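You operate a simulated robot arm through the tools that you are given. There is no shell and no other tool.

You are at the controls of a simulated robot arm. One attempt, no reset.

JOB
Wind the white and purple sticks down, then click their caps on.
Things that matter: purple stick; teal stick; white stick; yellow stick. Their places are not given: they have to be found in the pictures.

It is judged by the outcome, as a careful person would: the job done as asked, and still so three seconds after it is handed in. It fails if anything else is knocked over, pushed out of place, dropped, spilled or broken. A push-on lid holds only when it is set on centred and level and pressed home; a screw cap is set on level and turned clockwise until tight.

ROBOT AND FRAMES
A 7-joint arm with a two-finger parallel gripper, fixed in place. Base frame: the origin is on the floor under the middle of its stand, x ahead of it, y to its left, z up; the work surface is at about z = 860. Lengths are in mm, angles in degrees, forces in N, time in s.
With the tool pointing down near the work surface it reaches from about 400 to 900 mm from the base axis. Its first joint turns from -143.0 to 143.0 degrees. Payload 3 kg.
The TCP is the grasp point between the finger pads, 30 mm short of the fingertips. In the tool frame z runs along the fingers and y along their closing line. The gripper opens to 94 mm. The fingers are 28 mm wide and 10 mm thick; the gripper's body (50 by 96 mm) begins 55 mm behind the TCP.
Orientation is that of the tool frame in the base frame, as a unit quaternion [w, x, y, z]. With the fingers straight down and closing along the base's y, the tool's x points along the base's -x, its y along +y and its z along -z.

CONTROLS
- The arm moves only by the tool arm_command. Its argument "plan" is a list of rows, each a list of 3 entries, a list of its own where there are three numbers: the gripper command, from -1 (fully open) to 1 (shut), values between in proportion, then the shift along the tool's x, y, z in mm, then the turn, a rotation vector about the tool's x, y, z in degrees. In form: [[hand, [tx, ty, tz], [ax, ay, az]], ...]. A call has 1 to 20 rows; each row is the pose to reach, as a shift and turn from the pose commanded when the call began, along the tool's axes at that moment. A row lasts 0.2 s, in which the tool goes at most 50 mm and 8.6 degrees; a call with a longer step from one row to the next is refused whole, and so is a gripper value outside its range. Where a pose cannot be reached the arm comes as near as it can. A force on the tool above 40 N (or 10 N above the force at the start of the call, whichever is more), or a blocked arm, ends the call early, and 0.2 s more pass. The fingers move at their own pace (about 72 mm/s each) and stop on an object; they squeeze with about 26 N. The grip force told is the motor's: it shows also when the fingers shut on nothing. Time passes only in rows, and 0.2 s behind the last, so rows that repeat a pose let the fingers close. The reply holds the time, the measured pose of the TCP, the force on the tool along the base axes, the opening and the grip force, in the units named above and with some noise, with the torque about the TCP (base axes, N m) and any sound that the robot's microphone picked up.
- Cameras (640 x 400 px; columns grow to the right, rows downward): "scene" is fixed at [398.3, 649.6, 1478.6]; the picture's right is [-0.89, -0.45, 0.00], its down [-0.29, 0.57, -0.77] and it looks along [0.35, -0.68, -0.64] (base axes); focal length 282 px, centre (320, 200). "wrist" rides on the gripper at [76, 14, -103] in the tool frame; the picture's right is [-0.18, 0.98, 0.00], its down [-0.75, -0.14, -0.64] and it looks along [-0.63, -0.12, 0.77] (tool axes); focal length 243 px, centre (320, 200).
- camera(camera): a new picture of that camera. It takes no simulated time.
- locate(camera, pixels): for up to 12 pixels [column, row] of the newest picture of that camera ("zoom" is the newest enlarged one), the place [x, y, z] in the base frame of the surface seen there, good to about 3 mm. It takes no simulated time.
- enlarge(camera, box): a new picture of the part [left, top, right, bottom] of that camera's present view, enlarged. It takes no simulated time.
- job_done(): hands the job in; it is judged then, once.

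Open the gripper and draw the arm clear of the work before you hand the job in, unless the task says otherwise.

The tools are called as name(argument=value, ...) on one line, values as JSON. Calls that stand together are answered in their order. arm_command: Moves the arm, as the interface text tells. Its arguments: {"type":"object","properties":{"plan":{"type":"array"}},"required":["plan"]} The other tools are called the same way: camera (camera) takes a picture; locate (camera, pixels) gives the place of the surface under pixels of a picture; enlarge (camera, box) takes an enlarged picture of a part of a camera's view; job_done () hands the job in.

At the start:

```text
clock: 0.0
ee_pos: [565.0, 81.1, 1274.0]
tcp_rot: [0.0, 0.0, 1.0, 0.0]
contact_force: [1.1, 0.5, -0.1]
moment: [0.0, -0.04, 0.02]
gripper_width: 93.8
finger_force: 0.1
```

scene: 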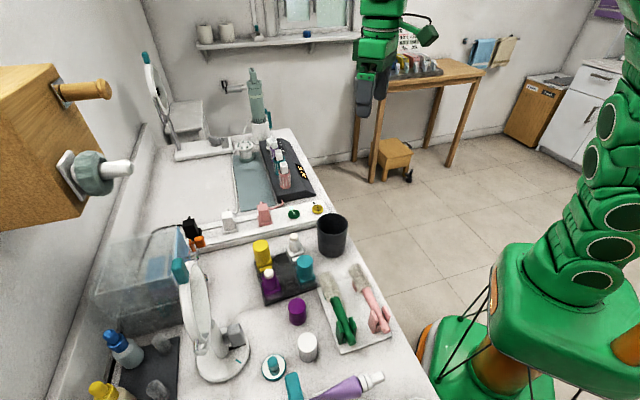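
wrist: 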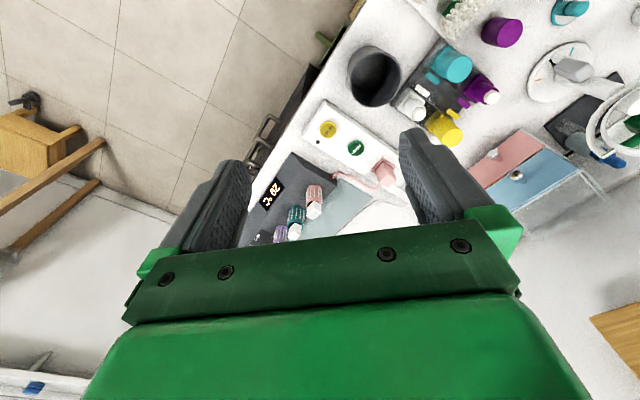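

The scene picture shows a holder with sticks near pixel (283, 275), with loose caps near (297, 311) and (307, 346). I'll enlarge that region to see details.

enlarge(camera="scene", box=[230, 220, 350, 295])

enlarge(camera="scene", box=[160, 240, 400, 400])

enlarge(camera="wrist", box=[380, 0, 540, 160])

```text
5.33 times, centred on (290, 258) of scene
```

zoom: 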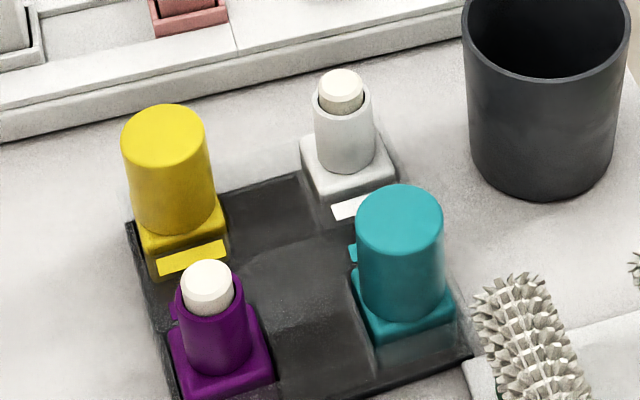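

```text
2.50 times, centred on (280, 320) of scene
```

zoom: 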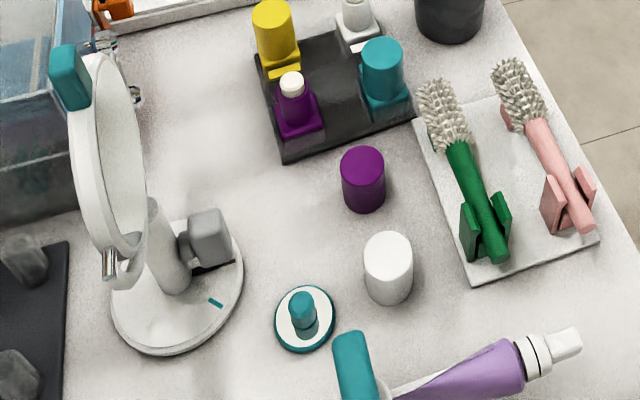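

```text
2.50 times, centred on (460, 80) of wrist
```

zoom: 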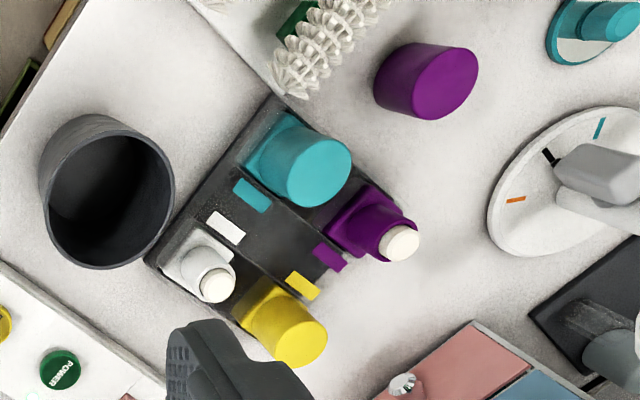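

Four sticks sit in a tray: yellow and teal are capped, white and purple are open with the bullet wound up; the purple cap and white cap stand on the surface. I'll measure places via locate in a fresh zoomed view.

enlarge(camera="scene", box=[230, 220, 350, 295])

locate(camera="zoom", pixels=[[341, 78], [343, 105], [345, 150], [345, 188], [348, 208], [207, 272], [210, 300], [213, 345], [225, 385], [400, 205], [165, 128], [300, 270]])

locate(camera="scene", pixels=[[297, 304], [297, 318], [307, 338], [307, 355], [332, 222], [332, 250], [328, 282], [355, 275], [345, 320], [275, 365], [272, 300], [290, 330]])

```text
5.33 times, centred on (290, 258) of scene
```

zoom: 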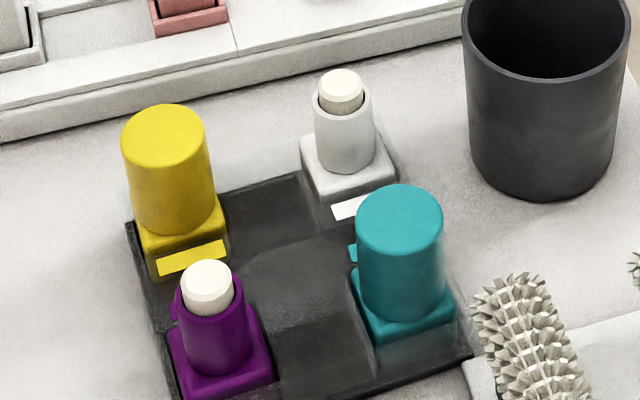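

```text
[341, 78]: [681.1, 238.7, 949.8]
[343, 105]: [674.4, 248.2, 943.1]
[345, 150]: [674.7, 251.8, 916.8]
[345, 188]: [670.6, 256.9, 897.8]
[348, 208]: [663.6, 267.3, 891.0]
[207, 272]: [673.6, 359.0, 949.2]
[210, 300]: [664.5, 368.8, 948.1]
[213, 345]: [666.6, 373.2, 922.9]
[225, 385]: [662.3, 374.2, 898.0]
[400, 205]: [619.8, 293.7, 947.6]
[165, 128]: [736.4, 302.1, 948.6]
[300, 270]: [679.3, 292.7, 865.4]
```

```text
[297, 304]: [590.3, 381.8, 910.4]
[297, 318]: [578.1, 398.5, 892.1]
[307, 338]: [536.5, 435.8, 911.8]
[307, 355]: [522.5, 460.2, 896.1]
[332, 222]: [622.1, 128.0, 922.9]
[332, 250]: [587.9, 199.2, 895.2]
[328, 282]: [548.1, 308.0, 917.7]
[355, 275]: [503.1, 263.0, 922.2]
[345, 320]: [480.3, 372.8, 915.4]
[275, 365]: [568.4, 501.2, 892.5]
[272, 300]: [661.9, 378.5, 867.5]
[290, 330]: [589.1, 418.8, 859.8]
```

Sticks stand with the base top at about z=898, the collar to ~943 and the bullet tip to ~950; caps' tops are at ~911. I'll check the heights of the obstacles (mirror, brushes, cup, tube) before moving the arm in for a closer look.

locate(camera="scene", pixels=[[180, 268], [195, 265], [200, 310], [232, 335], [274, 360], [293, 380], [340, 388], [375, 378], [335, 290], [372, 300], [185, 225], [318, 205]])

enlarge(camera="scene", box=[265, 290, 345, 340])

```text
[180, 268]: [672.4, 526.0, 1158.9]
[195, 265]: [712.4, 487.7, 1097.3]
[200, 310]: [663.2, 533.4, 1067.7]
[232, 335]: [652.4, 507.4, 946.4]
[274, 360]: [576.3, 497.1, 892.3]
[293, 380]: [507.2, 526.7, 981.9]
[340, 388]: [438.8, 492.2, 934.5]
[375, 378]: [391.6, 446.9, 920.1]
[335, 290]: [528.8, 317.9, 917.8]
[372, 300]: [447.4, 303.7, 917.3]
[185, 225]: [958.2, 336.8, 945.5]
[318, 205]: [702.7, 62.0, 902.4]
```

```text
8.00 times, centred on (305, 315) of scene
```

zoom: 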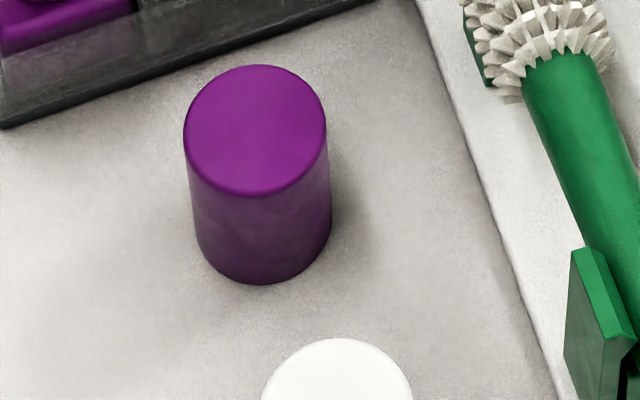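

The mirror reaches z≈1160 at y≈490–530, clear of the sticks (y≤375). I'll move to a view pose around TCP (540, 300, 1080), still well above everything (highest near object ≈ 950).

arm_command(plan=[[-1, [3, 27, 24], [0, 0, 0]], [-1, [6, 55, 48], [0, 0, 0]], [-1, [9, 82, 73], [0, 0, 0]], [-1, [12, 110, 97], [0, 0, 0]], [-1, [16, 137, 121], [0, 0, 0]], [-1, [19, 164, 145], [0, 0, 0]], [-1, [22, 192, 170], [0, 0, 0]], [-1, [25, 219, 194], [0, 0, 0]], [-1, [25, 219, 194], [0, 0, 0]]])

camera(camera="wrist")

camera(camera="scene")

```text
clock: 2.0
ee_pos: [539.2, 299.7, 1079.6]
tcp_rot: [-0.001, -0.001, 1.0, 0.0]
contact_force: [0.1, 0.1, 0.0]
moment: [-0.02, 0.0, 0.0]
gripper_width: 93.6
finger_force: 0.1
```

```text
taken
```

wrist: 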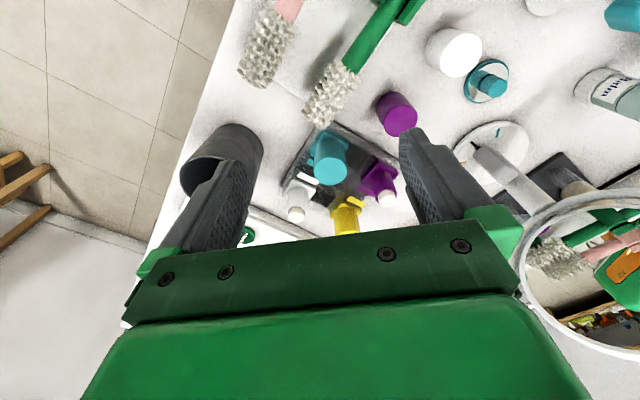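

```text
taken
```

scene: 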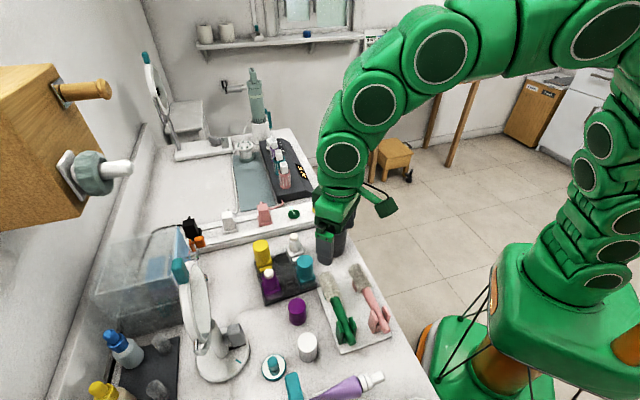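

The wrist view shows the sticks between the fingers at around (340, 180). I'll enlarge it to see the collars and marks.

enlarge(camera="wrist", box=[260, 110, 420, 240])

locate(camera="wrist", pixels=[[296, 214], [387, 199], [331, 172], [347, 220], [395, 120], [452, 55]])

```text
3.08 times, centred on (340, 175) of wrist
```

zoom: 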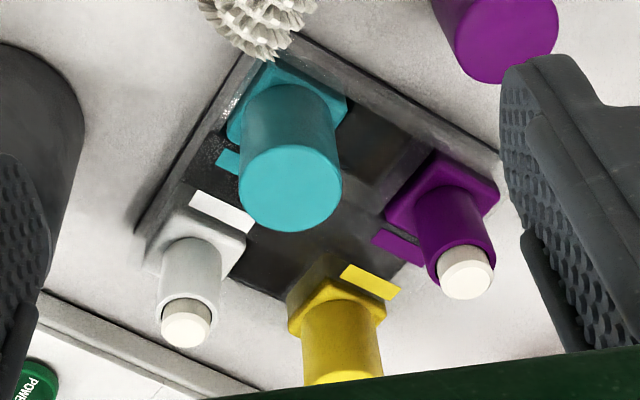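

```text
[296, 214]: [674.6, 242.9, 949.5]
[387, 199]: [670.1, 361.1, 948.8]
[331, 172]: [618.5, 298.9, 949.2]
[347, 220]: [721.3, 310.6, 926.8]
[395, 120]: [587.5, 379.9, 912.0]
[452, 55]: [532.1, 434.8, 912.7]
```

I want precise geometry of the white and purple sticks, so I enlarge each of them heavily from the wrist camera.

enlarge(camera="wrist", box=[280, 165, 344, 205])

locate(camera="zoom", pixels=[[320, 200], [280, 250], [350, 225], [400, 130]])

enlarge(camera="wrist", box=[276, 170, 324, 225])

```text
10.00 times, centred on (312, 185) of wrist
```

zoom: 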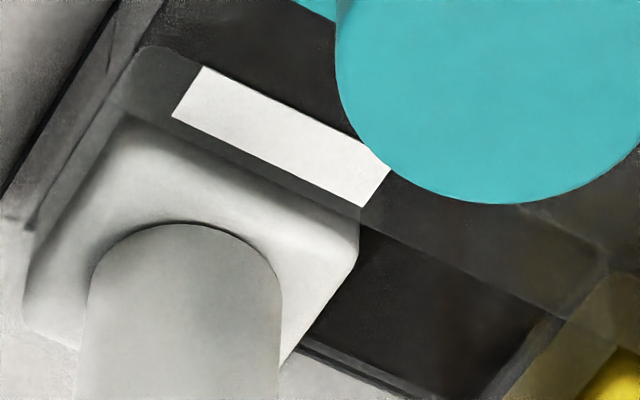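

```text
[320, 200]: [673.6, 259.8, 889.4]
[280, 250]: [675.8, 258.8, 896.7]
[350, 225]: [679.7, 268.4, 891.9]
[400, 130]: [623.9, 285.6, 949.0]
```

```text
7.27 times, centred on (300, 198) of wrist
```

zoom: 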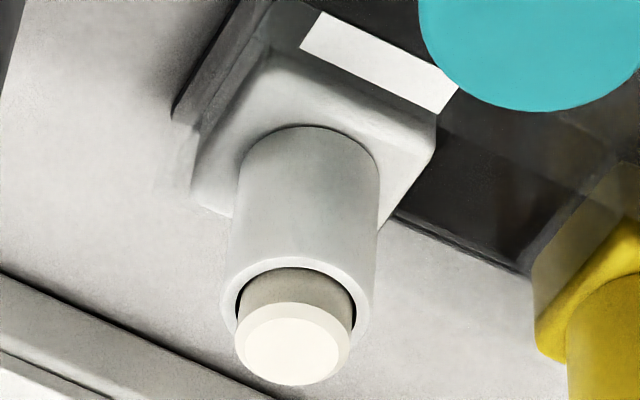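

The white base sits in a square pocket of the tray, its collar round with the bullet sticking out. I'll take coordinates for bullet-top, collar rim and base.

locate(camera="zoom", pixels=[[293, 345], [240, 345], [346, 340], [294, 380], [294, 310], [312, 262], [229, 310], [370, 305], [310, 132], [240, 190], [376, 180], [395, 140]])

enlarge(camera="wrist", box=[350, 150, 414, 214])

```text
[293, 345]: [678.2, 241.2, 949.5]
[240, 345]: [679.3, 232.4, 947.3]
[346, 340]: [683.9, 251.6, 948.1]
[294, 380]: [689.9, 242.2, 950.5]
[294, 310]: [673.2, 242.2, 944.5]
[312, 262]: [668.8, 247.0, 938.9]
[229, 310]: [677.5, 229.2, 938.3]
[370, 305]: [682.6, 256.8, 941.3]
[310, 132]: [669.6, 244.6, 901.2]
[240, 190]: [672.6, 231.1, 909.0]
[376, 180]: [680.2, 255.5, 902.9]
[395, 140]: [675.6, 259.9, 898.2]
```

```text
6.25 times, centred on (382, 182) of wrist
```

zoom: 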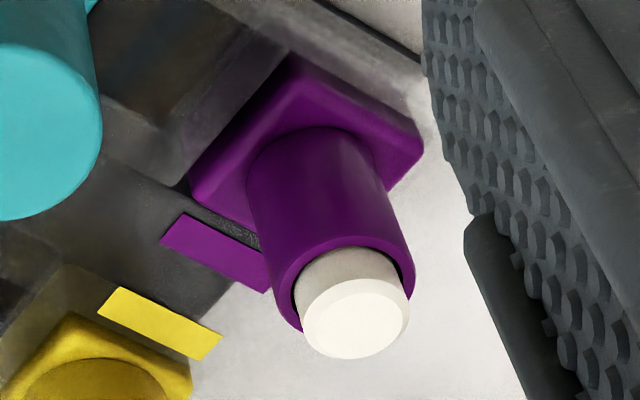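

Now the same for the purple stick: bullet top centre at zoom (356, 320), collar rim from (276, 290) to (413, 270).

locate(camera="zoom", pixels=[[356, 320], [304, 322], [406, 308], [358, 354], [352, 285], [340, 241], [277, 290], [411, 262], [310, 132], [253, 180], [378, 165], [300, 65]])

enlarge(camera="scene", box=[250, 225, 320, 300])

```text
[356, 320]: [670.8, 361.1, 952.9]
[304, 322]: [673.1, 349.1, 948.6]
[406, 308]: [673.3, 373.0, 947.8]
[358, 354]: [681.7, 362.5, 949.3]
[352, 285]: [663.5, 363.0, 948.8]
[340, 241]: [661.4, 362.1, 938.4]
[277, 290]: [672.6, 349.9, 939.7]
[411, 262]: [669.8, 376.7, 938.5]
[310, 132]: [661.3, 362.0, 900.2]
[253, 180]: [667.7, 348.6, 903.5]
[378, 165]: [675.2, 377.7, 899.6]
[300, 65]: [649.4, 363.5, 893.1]
```

```text
5.33 times, centred on (285, 262) of scene
```

zoom: 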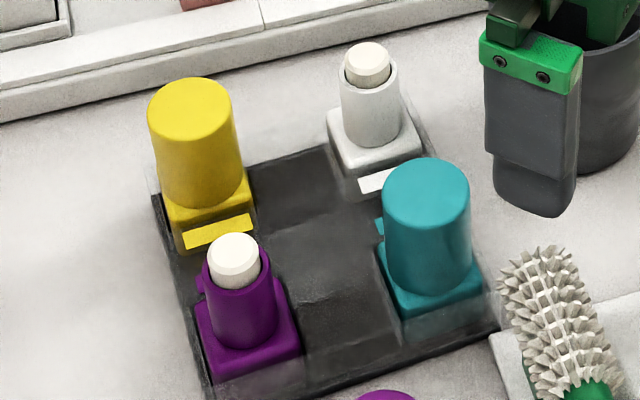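

The white stick axis is near (682, 243), the purple near (674, 362), both collars ≈28 mm wide, z≈898–939. I'll check the cup rim height, then go above the white stick.

locate(camera="wrist", pixels=[[225, 124], [263, 150], [190, 160], [240, 170], [255, 208], [300, 235], [346, 232], [330, 160]])

arm_command(plan=[[-0.28, [-30, -12, 0], [0, 0, 0]], [-0.28, [-60, -24, 0], [0, 0, 0]], [-0.28, [-90, -37, 10], [0, 0, 0]], [-0.28, [-120, -48, 30], [0, 0, 0]], [-0.28, [-142, -57, 60], [0, 0, 0]], [-0.28, [-142, -57, 80], [0, 0, 0]], [-0.28, [-142, -57, 80], [0, 0, 0]]])

camera(camera="wrist")

enlarge(camera="scene", box=[230, 190, 350, 300])

```text
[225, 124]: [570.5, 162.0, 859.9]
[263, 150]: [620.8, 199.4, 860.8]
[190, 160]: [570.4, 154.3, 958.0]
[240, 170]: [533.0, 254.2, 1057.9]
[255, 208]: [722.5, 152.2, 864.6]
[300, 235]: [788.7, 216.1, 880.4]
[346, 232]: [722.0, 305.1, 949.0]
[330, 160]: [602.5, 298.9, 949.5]
```

```text
clock: 3.6
ee_pos: [681.7, 242.6, 1000.8]
tcp_rot: [0.001, 0.0, 1.0, -0.001]
contact_force: [0.3, 0.3, 0.1]
moment: [0.0, 0.0, -0.03]
gripper_width: 60.3
finger_force: 0.1
```

```text
taken
```

wrist: 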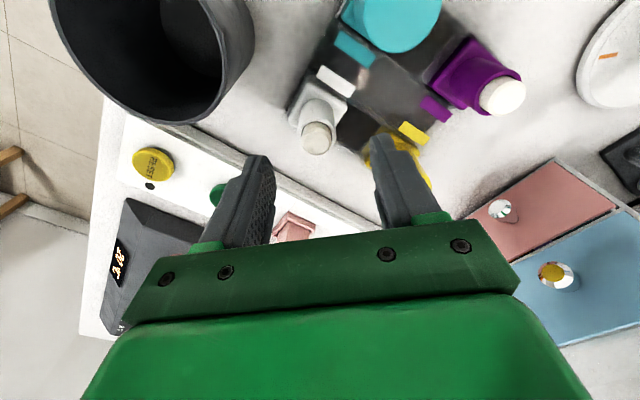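

```text
3.64 times, centred on (290, 245) of scene
```

zoom: 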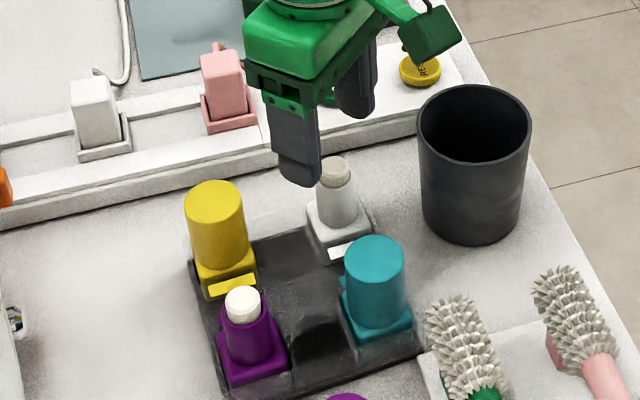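

The white bullet is at about (318, 138), where I expect the tool axis (320, 142) at that height. I zoom to verify the centring to the millimetre before descending.

enlarge(camera="wrist", box=[280, 90, 360, 170])

locate(camera="zoom", pixels=[[308, 230], [308, 190], [250, 230], [370, 225]])

```text
5.00 times, centred on (320, 130) of wrist
```

zoom: 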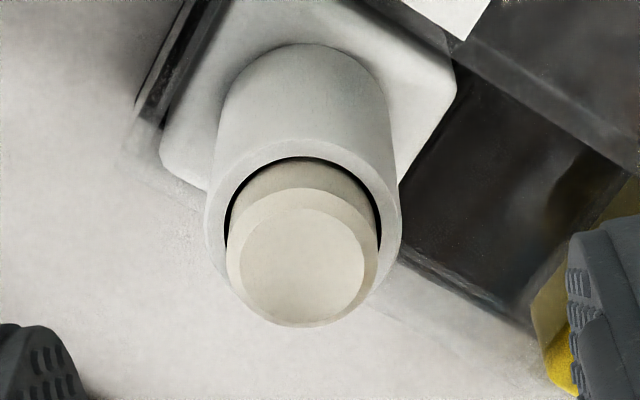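

```text
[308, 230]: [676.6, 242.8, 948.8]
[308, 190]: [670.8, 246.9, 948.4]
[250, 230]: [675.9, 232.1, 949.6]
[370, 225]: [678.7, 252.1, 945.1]
```

The collar centre sits ~3.6 px left of the tool axis, i.e. the stick is at about y=240.2. I'll shift 2.5 mm in y, descend to TCP z≈936 (tips ≈906, above the base at 898) and close on the collar.

arm_command(plan=[[-0.28, [0.4, -2.5, 10], [0, 0, 0]], [-0.28, [0.4, -2.5, 30], [0, 0, 0]], [-0.28, [0.4, -2.5, 50], [0, 0, 0]], [-0.28, [0.4, -2.5, 64], [0, 0, 0]], [-0.28, [0.4, -2.5, 64], [0, 0, 0]]])

camera(camera="wrist")

enlarge(camera="scene", box=[230, 190, 350, 300])

```text
clock: 4.8
ee_pos: [681.3, 239.6, 936.0]
tcp_rot: [0.0, -0.001, 1.0, 0.0]
contact_force: [0.0, -0.4, -0.3]
moment: [0.0, -0.04, 0.01]
gripper_width: 60.2
finger_force: 0.1
```

```text
taken
```

wrist: 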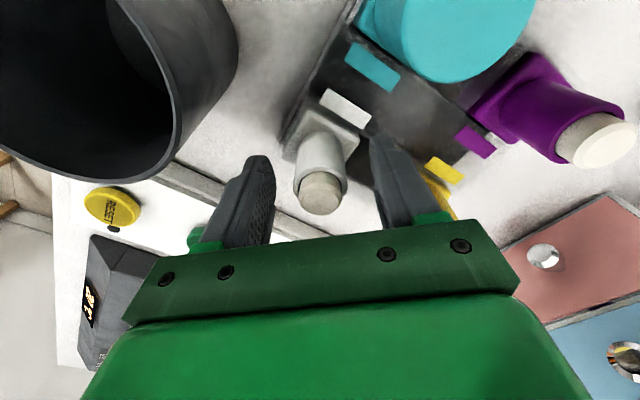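

```text
3.64 times, centred on (290, 245) of scene
```

zoom: 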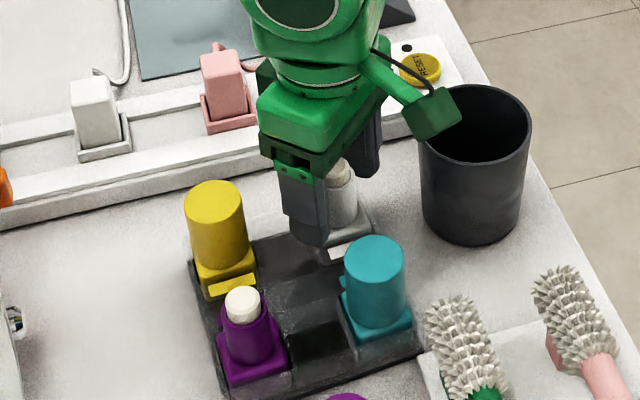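

The collar (320, 165) is centred between the fingers (272 and 370). Now I close on it.

arm_command(plan=[[0.2, [0, 0, 0], [0, 0, 0]], [0.5, [0, 0, 0], [0, 0, 0]], [1, [0, 0, 0], [0, 0, 0]], [1, [0, 0, 0], [0, 0, 0]]])

enlarge(camera="wrist", box=[256, 110, 384, 220])

```text
clock: 5.8
ee_pos: [682.3, 239.7, 936.6]
tcp_rot: [0.0, 0.0, 1.0, 0.0]
contact_force: [0.5, 0.2, 0.7]
moment: [-0.06, 0.0, 0.0]
gripper_width: 27.4
finger_force: 25.6
```

```text
3.64 times, centred on (320, 165) of wrist
```

zoom: 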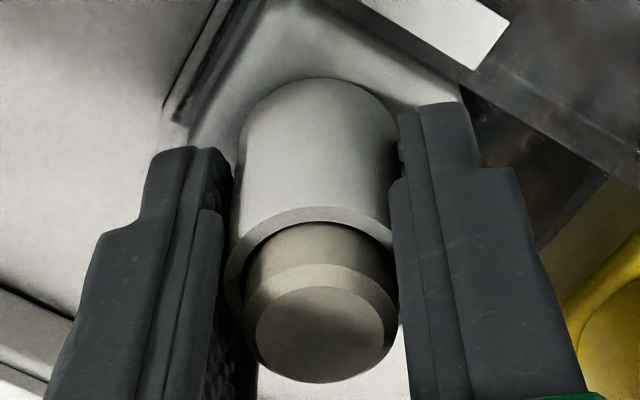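

Gripped at 27.4 mm with 25.6 N. I'll try a small turn clockwise seen from above (positive about tool z), 24°, and watch the bullet.

arm_command(plan=[[1, [0, 0, 0], [0, 0, 6]], [1, [0, 0, 0], [0, 0, 12]], [1, [0, 0, 0], [0, 0, 18]], [1, [0, 0, 0], [0, 0, 24]], [1, [0, 0, 0], [0, 0, 24]]])

enlarge(camera="wrist", box=[256, 110, 384, 220])

enlarge(camera="scene", box=[270, 220, 330, 280])

```text
clock: 7.0
ee_pos: [682.8, 241.1, 936.6]
tcp_rot: [0.0, 0.208, 0.978, 0.0]
contact_force: [1.1, 1.5, 0.4]
moment: [0.07, -0.02, 0.02]
gripper_width: 27.4
finger_force: 26.1
```

```text
3.64 times, centred on (320, 165) of wrist
```

zoom: 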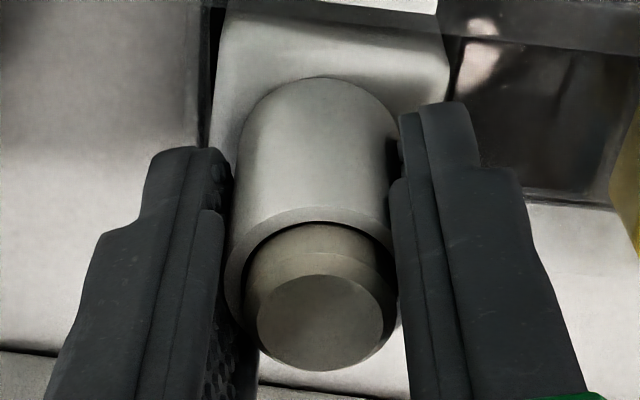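

```text
6.67 times, centred on (300, 250) of scene
```

zoom: 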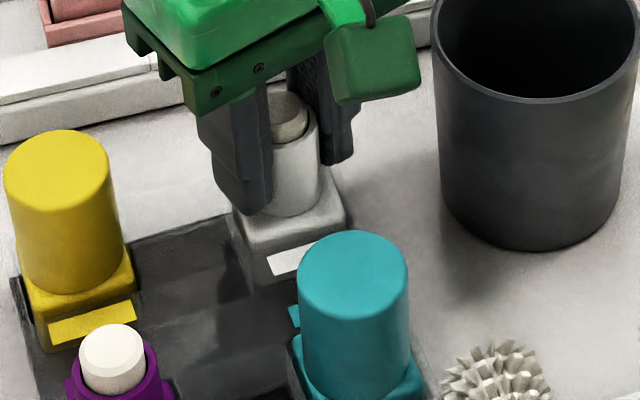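

The bullet sank a little (its front edge went from zoom row 382 to 371) and the base stayed put, so clockwise winds down. I continue clockwise in the same grip.

arm_command(plan=[[1, [0, 0, 0], [0, 0, 8]], [1, [0, 0, 0], [0, 0, 16]], [1, [0, 0, 0], [0, 0, 24]], [1, [0, 0, 0], [0, 0, 32]], [1, [0, 0, 0], [0, 0, 40]], [1, [0, 0, 0], [0, 0, 48]], [1, [0, 0, 0], [0, 0, 48]]])

enlarge(camera="wrist", box=[256, 110, 384, 220])

enlarge(camera="scene", box=[270, 220, 330, 280])

```text
clock: 8.6
ee_pos: [682.1, 239.9, 937.1]
tcp_rot: [0.0, 0.589, 0.808, 0.0]
contact_force: [-0.6, 0.3, -0.1]
moment: [-0.04, 0.04, -0.01]
gripper_width: 27.5
finger_force: 25.8
```

```text
3.64 times, centred on (320, 165) of wrist
```

zoom: 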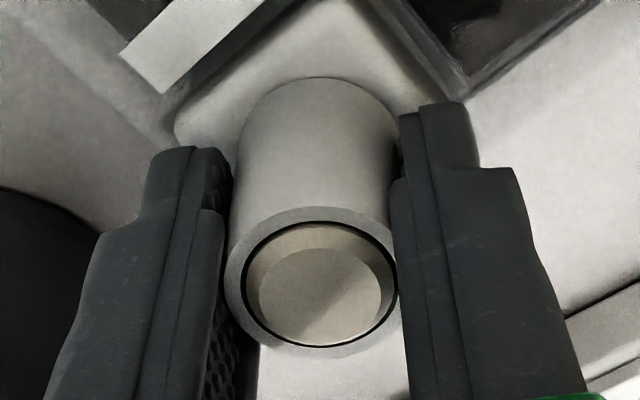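

```text
6.67 times, centred on (300, 250) of scene
```

zoom: 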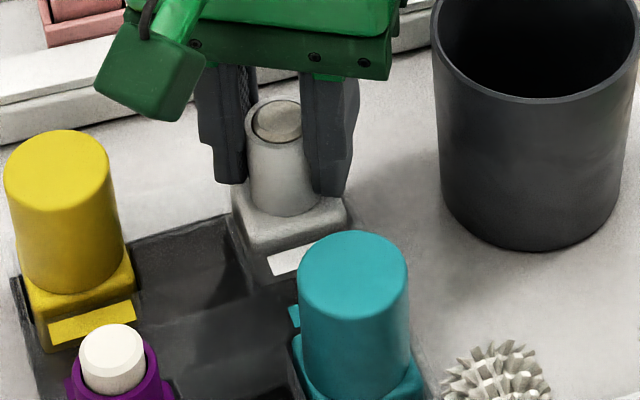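

After 72° the bullet is almost flush with the collar rim. I go on clockwise another 48°, watching the torque for the end stop.

arm_command(plan=[[1, [0, 0, 0], [0, 0, 8]], [1, [0, 0, 0], [0, 0, 16]], [1, [0, 0, 0], [0, 0, 24]], [1, [0, 0, 0], [0, 0, 32]], [1, [0, 0, 0], [0, 0, 40]], [1, [0, 0, 0], [0, 0, 48]], [1, [0, 0, 0], [0, 0, 48]]])

enlarge(camera="wrist", box=[256, 110, 384, 220])

enlarge(camera="scene", box=[270, 220, 330, 280])

```text
clock: 10.2
ee_pos: [681.3, 240.0, 938.9]
tcp_rot: [0.0, 0.867, 0.499, 0.0]
contact_force: [-1.8, -0.3, -2.5]
moment: [-0.07, 0.13, 0.08]
gripper_width: 27.7
finger_force: 26.3
```

```text
3.64 times, centred on (320, 165) of wrist
```

zoom: 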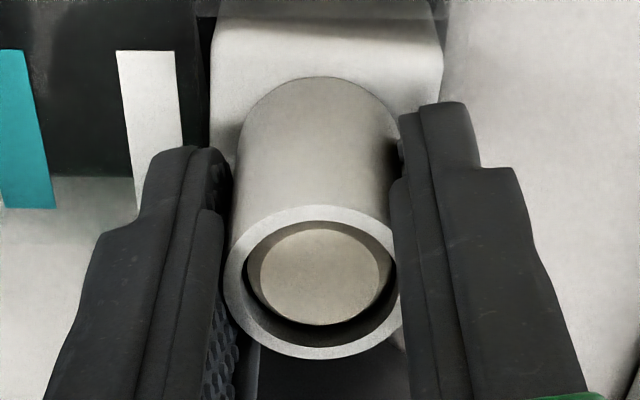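

```text
6.67 times, centred on (300, 250) of scene
```

zoom: 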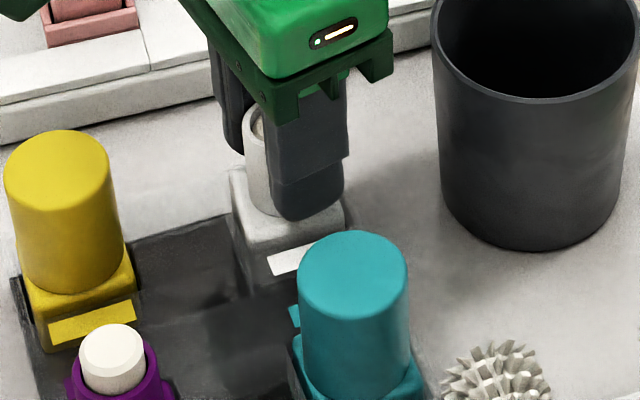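

The bullet is now below the rim (~4 mm). The measured z rose slightly, so I check collar/base heights before turning further.

enlarge(camera="wrist", box=[256, 110, 384, 220])

locate(camera="zoom", pixels=[[320, 280], [320, 213], [315, 90], [240, 60], [320, 350], [320, 60], [330, 30]])

```text
3.64 times, centred on (320, 165) of wrist
```

zoom: 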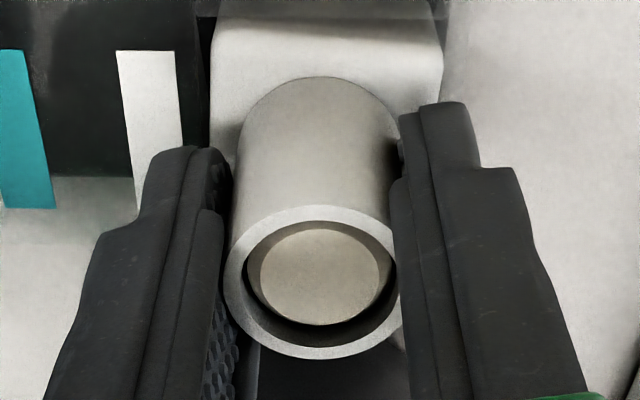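

```text
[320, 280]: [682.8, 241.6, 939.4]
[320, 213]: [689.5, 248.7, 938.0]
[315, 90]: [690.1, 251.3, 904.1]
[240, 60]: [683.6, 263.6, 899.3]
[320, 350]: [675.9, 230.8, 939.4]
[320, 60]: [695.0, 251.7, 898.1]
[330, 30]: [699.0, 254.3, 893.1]
```

Collar rim (938–939) and base (898) heights are unchanged, so the stick is still seated. I continue clockwise another 32°.

arm_command(plan=[[1, [0, 0, 0], [0, 0, 8]], [1, [0, 0, 0], [0, 0, 16]], [1, [0, 0, 0], [0, 0, 24]], [1, [0, 0, 0], [0, 0, 32]], [1, [0, 0, 0], [0, 0, 32]]])

enlarge(camera="wrist", box=[256, 110, 384, 220])

enlarge(camera="scene", box=[270, 220, 330, 280])

```text
clock: 11.4
ee_pos: [682.0, 240.2, 935.9]
tcp_rot: [0.001, 0.971, 0.24, 0.0]
contact_force: [-2.6, 1.3, 0.8]
moment: [0.02, 0.06, 0.31]
gripper_width: 27.9
finger_force: 26.4
```

```text
3.64 times, centred on (320, 165) of wrist
```

zoom: 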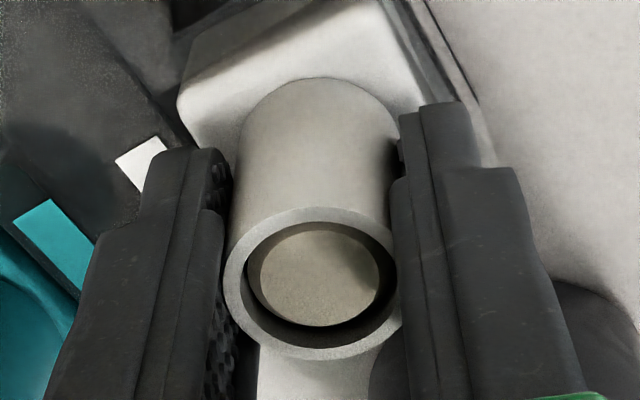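

```text
6.67 times, centred on (300, 250) of scene
```

zoom: 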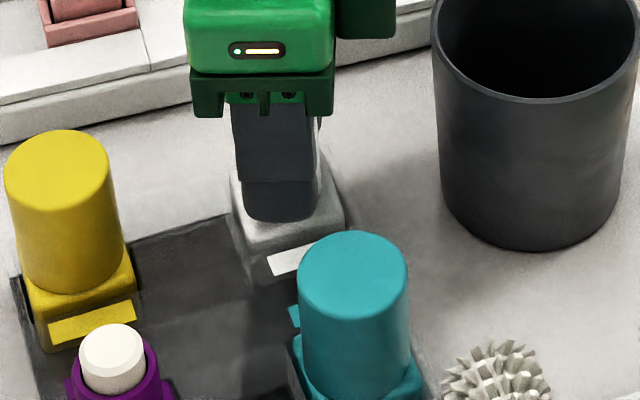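

The bullet hasn't moved between 120° and 152° and the torque about z rose to 0.31 N·m – the end stop is reached, bullet ~4 mm below the rim. I release the collar (opening to 60 mm) and lift straight up.

arm_command(plan=[[0.4, [0, 0, 0], [0, 0, 0]], [0, [0, 0, 0], [0, 0, 0]], [-0.28, [0, 0, 0], [0, 0, 0]], [-0.28, [0, 0, -20], [0, 0, 0]], [-0.28, [0, 0, -50], [0, 0, 0]], [-0.28, [0, 0, -90], [0, 0, 0]], [-0.28, [0, 0, -110], [0, 0, 0]], [-0.28, [0, 0, -110], [0, 0, 0]]])

camera(camera="wrist")

enlarge(camera="scene", box=[240, 210, 340, 300])

```text
clock: 13.2
ee_pos: [681.8, 239.4, 1045.5]
tcp_rot: [0.0, 0.97, 0.242, 0.0]
contact_force: [0.1, -1.1, -0.2]
moment: [0.0, 0.05, 0.03]
gripper_width: 60.2
finger_force: 0.1
```

```text
taken
```

wrist: 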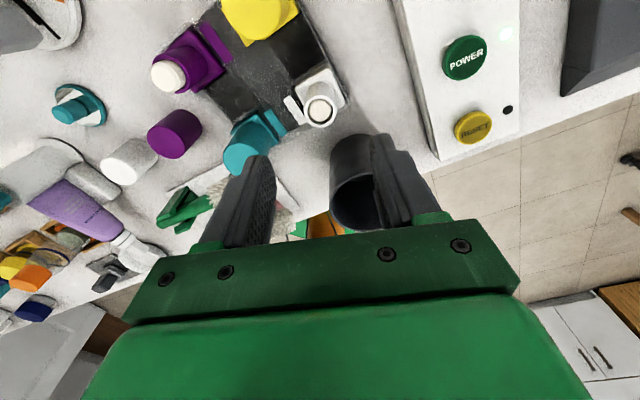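

```text
4.44 times, centred on (290, 255) of scene
```

zoom: 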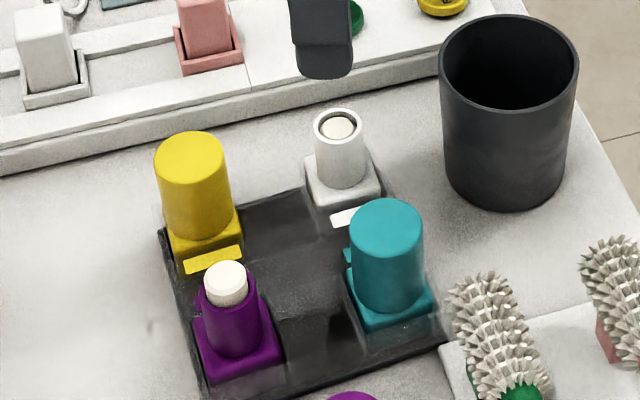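

The scene shows the white bullet now sunk inside its collar. I'll rotate the hand back (counterclockwise) up here, free of everything, in preparation for the purple stick.

arm_command(plan=[[-0.28, [0, 0, 0], [0, 0, -8]], [-0.28, [0, 0, 0], [0, 0, -16]], [-0.28, [0, 0, 0], [0, 0, -24]], [-0.28, [0, 0, 0], [0, 0, -32]], [-0.28, [0, 0, 0], [0, 0, -40]], [-0.28, [0, 0, 0], [0, 0, -48]], [-0.28, [0, 0, 0], [0, 0, -56]], [-0.28, [0, 0, 0], [0, 0, -64]], [-0.28, [0, 0, 0], [0, 0, -72]], [-0.28, [0, 0, 0], [0, 0, -80]], [-0.28, [0, 0, 0], [0, 0, -88]], [-0.28, [0, 0, 0], [0, 0, -96]], [-0.28, [0, 0, 0], [0, 0, -104]], [-0.28, [0, 0, 0], [0, 0, -112]], [-0.28, [0, 0, 0], [0, 0, -120]], [-0.28, [0, 0, 0], [0, 0, -128]], [-0.28, [0, 0, 0], [0, 0, -136]], [-0.28, [0, 0, 0], [0, 0, -144]], [-0.28, [0, 0, 0], [0, 0, -152]], [-0.28, [0, 0, 0], [0, 0, -152]]])

locate(camera="scene", pixels=[[183, 285], [205, 275], [212, 300], [208, 330], [190, 340], [200, 345], [183, 258], [175, 275], [195, 252], [240, 325], [235, 345], [215, 375]])

```text
clock: 17.4
ee_pos: [681.6, 242.0, 1046.8]
tcp_rot: [0.0, -0.002, 1.0, 0.0]
contact_force: [1.0, -0.5, 0.5]
moment: [0.01, -0.01, 0.02]
gripper_width: 60.3
finger_force: 0.0
```

```text
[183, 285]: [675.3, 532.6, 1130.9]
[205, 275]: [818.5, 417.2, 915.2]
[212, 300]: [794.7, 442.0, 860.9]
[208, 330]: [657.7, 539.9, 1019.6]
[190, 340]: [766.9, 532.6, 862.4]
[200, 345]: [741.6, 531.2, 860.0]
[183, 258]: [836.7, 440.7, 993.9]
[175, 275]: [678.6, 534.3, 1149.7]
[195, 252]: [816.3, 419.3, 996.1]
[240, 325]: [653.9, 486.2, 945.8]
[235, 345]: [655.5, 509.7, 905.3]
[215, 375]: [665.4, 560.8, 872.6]
```

Orientation is back to 0°. Now I shift over the purple stick (≈674, 362) while turning to −90°, which keeps the camera block on the −y side, away from the mirror.

arm_command(plan=[[-0.28, [1, 10, 0], [0, 0, -8]], [-0.28, [1.5, 20, 0], [0, 0, -16]], [-0.28, [2, 30, 0], [0, 0, -24]], [-0.28, [3, 40, 0], [0, 0, -32]], [-0.28, [4, 50, 0], [0, 0, -40]], [-0.28, [5, 60, 0], [0, 0, -48]], [-0.28, [6, 75, 0], [0, 0, -56]], [-0.28, [7, 90, 0], [0, 0, -64]], [-0.28, [7, 105, 0], [0, 0, -72]], [-0.28, [8, 120, 0], [0, 0, -80]], [-0.28, [8, 120, 0], [0, 0, -85]], [-0.28, [8, 120, 20], [0, 0, -90]], [-0.28, [8, 120, 45], [0, 0, -90]], [-0.28, [8, 120, 45], [0, 0, -90]]])

camera(camera="wrist")

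camera(camera="scene")

```text
clock: 20.4
ee_pos: [674.1, 361.2, 1001.3]
tcp_rot: [0.0, 0.708, -0.707, 0.001]
contact_force: [0.4, -0.5, 0.5]
moment: [-0.02, -0.02, 0.02]
gripper_width: 60.2
finger_force: 0.1
```

```text
taken
```

wrist: 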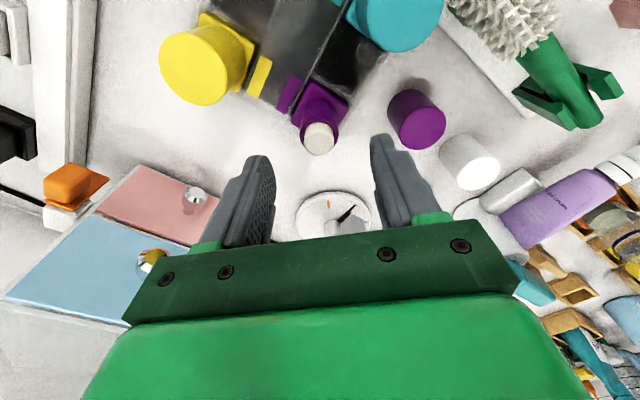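

```text
taken
```

scene: 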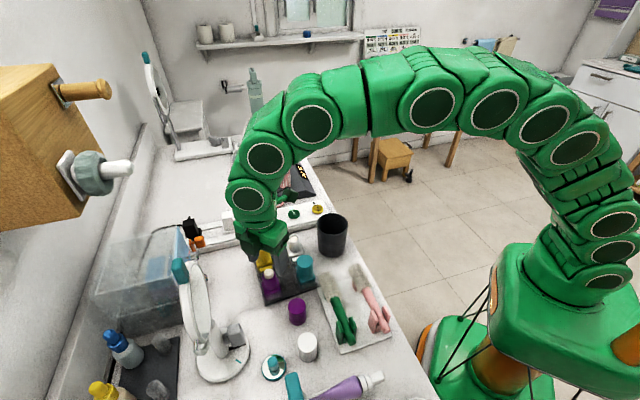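

The −90° pose was reached. The purple bullet is near (319, 138) vs the expected tool axis (320, 142); I zoom to measure the offset.

enlarge(camera="wrist", box=[280, 90, 360, 170])

locate(camera="zoom", pixels=[[320, 240], [320, 120], [320, 50]])

```text
5.00 times, centred on (320, 130) of wrist
```

zoom: 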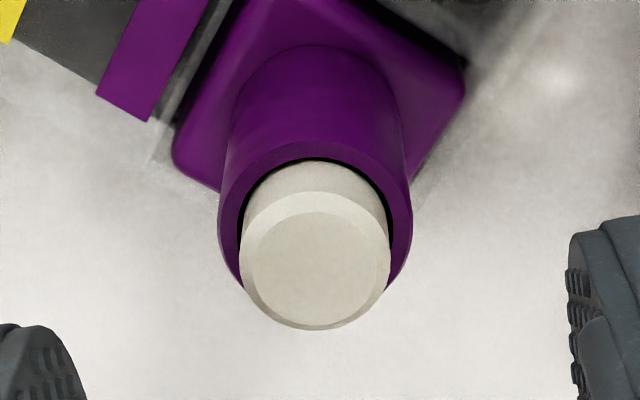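

```text
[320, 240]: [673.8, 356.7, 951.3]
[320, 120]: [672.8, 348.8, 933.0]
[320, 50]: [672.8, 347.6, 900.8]
```

The collar centre is within 1 mm of the tool axis. I make a (−0.8, −0.8) mm correction, descend to z≈936 and close on the purple collar.

arm_command(plan=[[-0.28, [-0.8, -0.8, 15], [0, 0, 0]], [-0.28, [-0.8, -0.8, 35], [0, 0, 0]], [-0.28, [-0.8, -0.8, 55], [0, 0, 0]], [-0.28, [-0.8, -0.8, 65], [0, 0, 0]], [-0.28, [-0.8, -0.8, 65], [0, 0, 0]], [0.2, [-0.8, -0.8, 65], [0, 0, 0]], [0.5, [-0.8, -0.8, 65], [0, 0, 0]], [1, [-0.8, -0.8, 65], [0, 0, 0]], [1, [-0.8, -0.8, 65], [0, 0, 0]]])

enlarge(camera="wrist", box=[256, 110, 384, 220])

enlarge(camera="scene", box=[230, 220, 330, 300])

```text
clock: 22.4
ee_pos: [675.2, 362.6, 936.8]
tcp_rot: [0.0, -0.707, 0.707, 0.0]
contact_force: [0.8, -0.4, 0.4]
moment: [0.01, -0.06, -0.01]
gripper_width: 27.7
finger_force: 25.4
```

```text
3.64 times, centred on (320, 165) of wrist
```

zoom: 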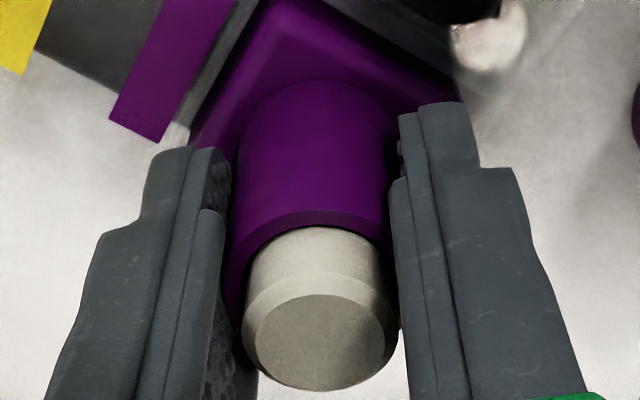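

```text
5.00 times, centred on (280, 260) of scene
```

zoom: 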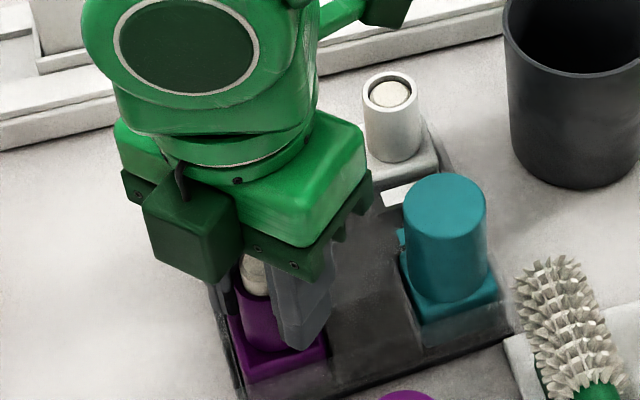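

Gripped at 27.7 mm. I want to know how far the dark-green block on the hand reaches before swinging it, so I locate some of its points.

locate(camera="zoom", pixels=[[195, 240], [160, 215], [230, 230], [195, 275], [185, 190], [320, 190], [250, 200]])

```text
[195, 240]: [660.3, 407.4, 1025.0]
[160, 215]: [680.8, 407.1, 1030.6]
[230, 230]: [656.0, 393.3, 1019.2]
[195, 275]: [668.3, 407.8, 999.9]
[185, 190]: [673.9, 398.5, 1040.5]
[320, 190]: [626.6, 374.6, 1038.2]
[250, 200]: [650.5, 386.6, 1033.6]
```

The block reaches only ~46 mm from the axis, far from the mirror. I turn clockwise 32° and check that the purple bullet goes down too.

arm_command(plan=[[1, [0, 0, 0], [0, 0, 8]], [1, [0, 0, 0], [0, 0, 16]], [1, [0, 0, 0], [0, 0, 24]], [1, [0, 0, 0], [0, 0, 32]], [1, [0, 0, 0], [0, 0, 32]]])

enlarge(camera="wrist", box=[256, 110, 384, 220])

```text
clock: 23.6
ee_pos: [674.8, 361.4, 936.1]
tcp_rot: [0.0, -0.485, 0.875, 0.0]
contact_force: [-1.0, 0.1, -0.5]
moment: [0.04, 0.06, 0.01]
gripper_width: 27.7
finger_force: 26.4
```

```text
3.64 times, centred on (320, 165) of wrist
```

zoom: 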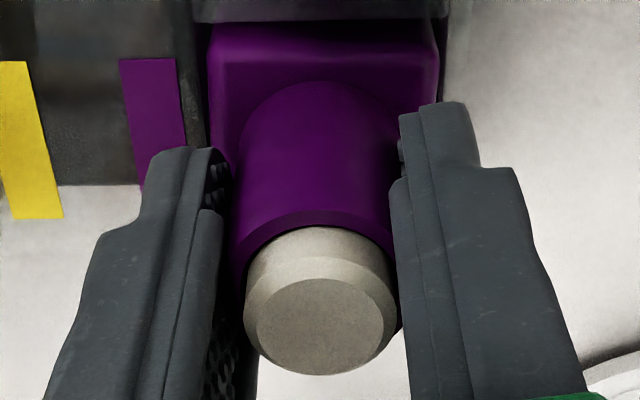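

The purple bullet sank (edge row 391 → 375), base still. I continue clockwise.

arm_command(plan=[[1, [0, 0, 0], [0, 0, 8]], [1, [0, 0, 0], [0, 0, 16]], [1, [0, 0, 0], [0, 0, 24]], [1, [0, 0, 0], [0, 0, 32]], [1, [0, 0, 0], [0, 0, 40]], [1, [0, 0, 0], [0, 0, 48]], [1, [0, 0, 0], [0, 0, 56]], [1, [0, 0, 0], [0, 0, 64]], [1, [0, 0, 0], [0, 0, 72]], [1, [0, 0, 0], [0, 0, 80]], [1, [0, 0, 0], [0, 0, 80]]])

enlarge(camera="wrist", box=[256, 110, 384, 220])

enlarge(camera="scene", box=[230, 220, 330, 300])

```text
clock: 26.0
ee_pos: [675.7, 361.5, 936.7]
tcp_rot: [0.001, 0.19, 0.982, 0.0]
contact_force: [-0.6, 1.2, -1.1]
moment: [0.0, 0.05, 0.0]
gripper_width: 27.7
finger_force: 25.8
```

```text
3.64 times, centred on (320, 165) of wrist
```

zoom: 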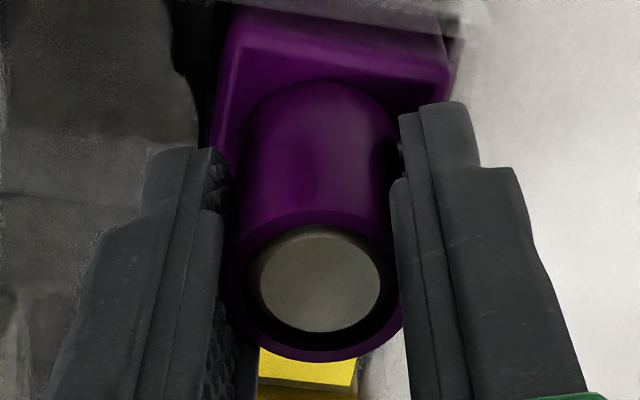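

```text
5.00 times, centred on (280, 260) of scene
```

zoom: 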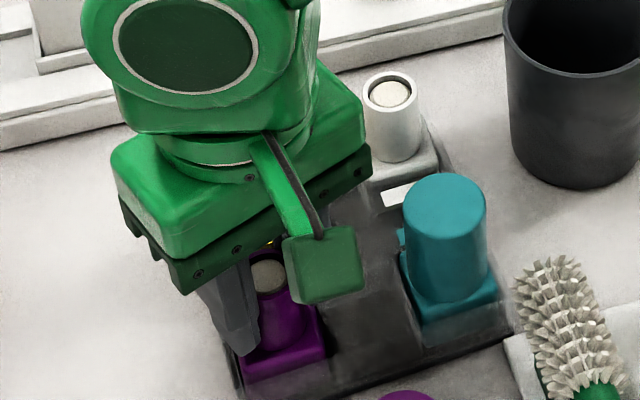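

112° done; the bullet is just inside the collar, with no stop torque yet. I go on another 32°.

arm_command(plan=[[1, [0, 0, 0], [0, 0, 8]], [1, [0, 0, 0], [0, 0, 16]], [1, [0, 0, 0], [0, 0, 24]], [1, [0, 0, 0], [0, 0, 32]], [1, [0, 0, 0], [0, 0, 32]]])

enlarge(camera="wrist", box=[256, 110, 384, 220])

enlarge(camera="scene", box=[230, 220, 330, 300])

```text
clock: 27.2
ee_pos: [675.0, 361.0, 935.3]
tcp_rot: [0.0, 0.455, 0.891, -0.001]
contact_force: [2.1, 1.8, 0.8]
moment: [0.05, -0.06, 0.12]
gripper_width: 27.6
finger_force: 26.0
```

```text
3.64 times, centred on (320, 165) of wrist
```

zoom: 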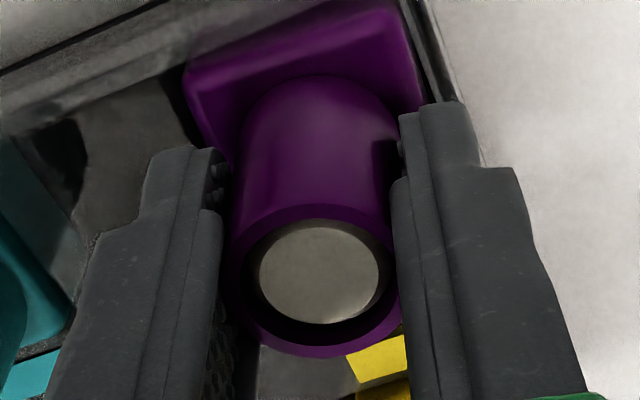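

```text
5.00 times, centred on (280, 260) of scene
```

zoom: 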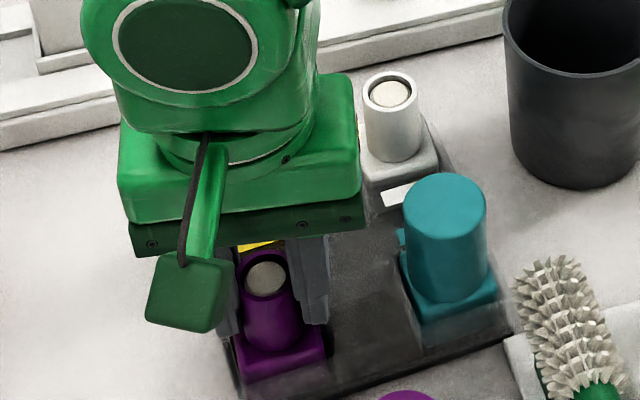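

The torque about z is rising (0.12), near the stop. I check where the camera block is relative to the mirror before the last few degrees.

locate(camera="zoom", pixels=[[185, 295], [155, 300], [225, 295], [185, 328], [190, 260], [215, 330]])

locate(camera="scene", pixels=[[190, 290], [208, 300], [210, 315], [200, 280], [196, 262], [212, 335], [205, 345], [187, 300]])

```text
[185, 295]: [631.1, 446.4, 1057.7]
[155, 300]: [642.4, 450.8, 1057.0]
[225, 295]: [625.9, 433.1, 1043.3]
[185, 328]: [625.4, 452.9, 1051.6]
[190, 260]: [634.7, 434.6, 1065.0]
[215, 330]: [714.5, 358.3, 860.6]
```

```text
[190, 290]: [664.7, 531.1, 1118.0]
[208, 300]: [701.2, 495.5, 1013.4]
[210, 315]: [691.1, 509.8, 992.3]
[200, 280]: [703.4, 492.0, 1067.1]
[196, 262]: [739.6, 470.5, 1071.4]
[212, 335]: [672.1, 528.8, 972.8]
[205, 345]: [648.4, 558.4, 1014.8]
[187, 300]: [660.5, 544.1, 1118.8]
```

The block at y≈450 stays >50 mm from the mirror edge (≥ y 492 at x≈700). I turn another 20° to confirm the stop.

arm_command(plan=[[1, [0, 0, 0], [0, 0, 7]], [1, [0, 0, 0], [0, 0, 14]], [1, [0, 0, 0], [0, 0, 20]], [1, [0, 0, 0], [0, 0, 20]]])

enlarge(camera="wrist", box=[256, 110, 384, 220])

enlarge(camera="scene", box=[230, 220, 330, 300])

```text
clock: 28.2
ee_pos: [674.5, 361.7, 936.6]
tcp_rot: [-0.001, 0.602, 0.798, 0.0]
contact_force: [0.8, -0.5, 0.6]
moment: [0.0, -0.07, 0.01]
gripper_width: 27.7
finger_force: 26.1
```

```text
3.64 times, centred on (320, 165) of wrist
```

zoom: 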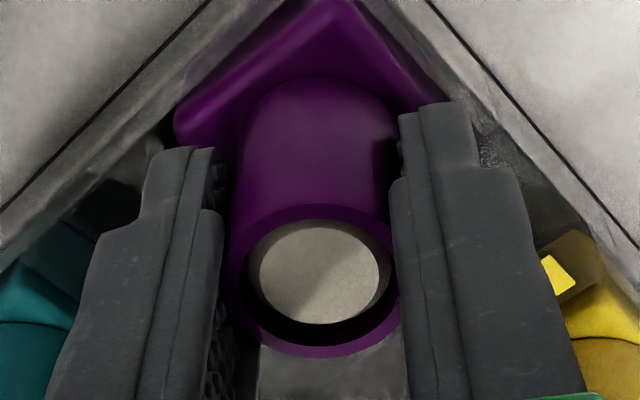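

```text
5.00 times, centred on (280, 260) of scene
```

zoom: 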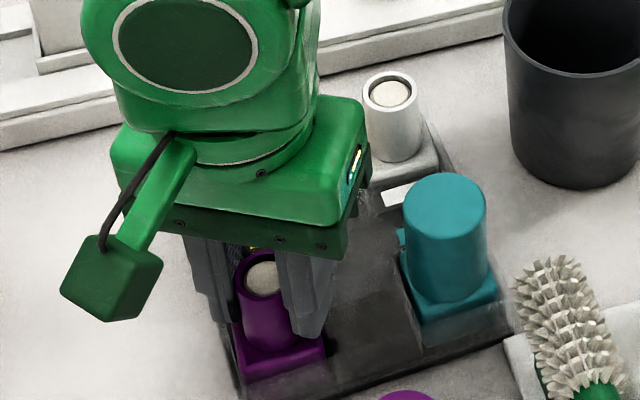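

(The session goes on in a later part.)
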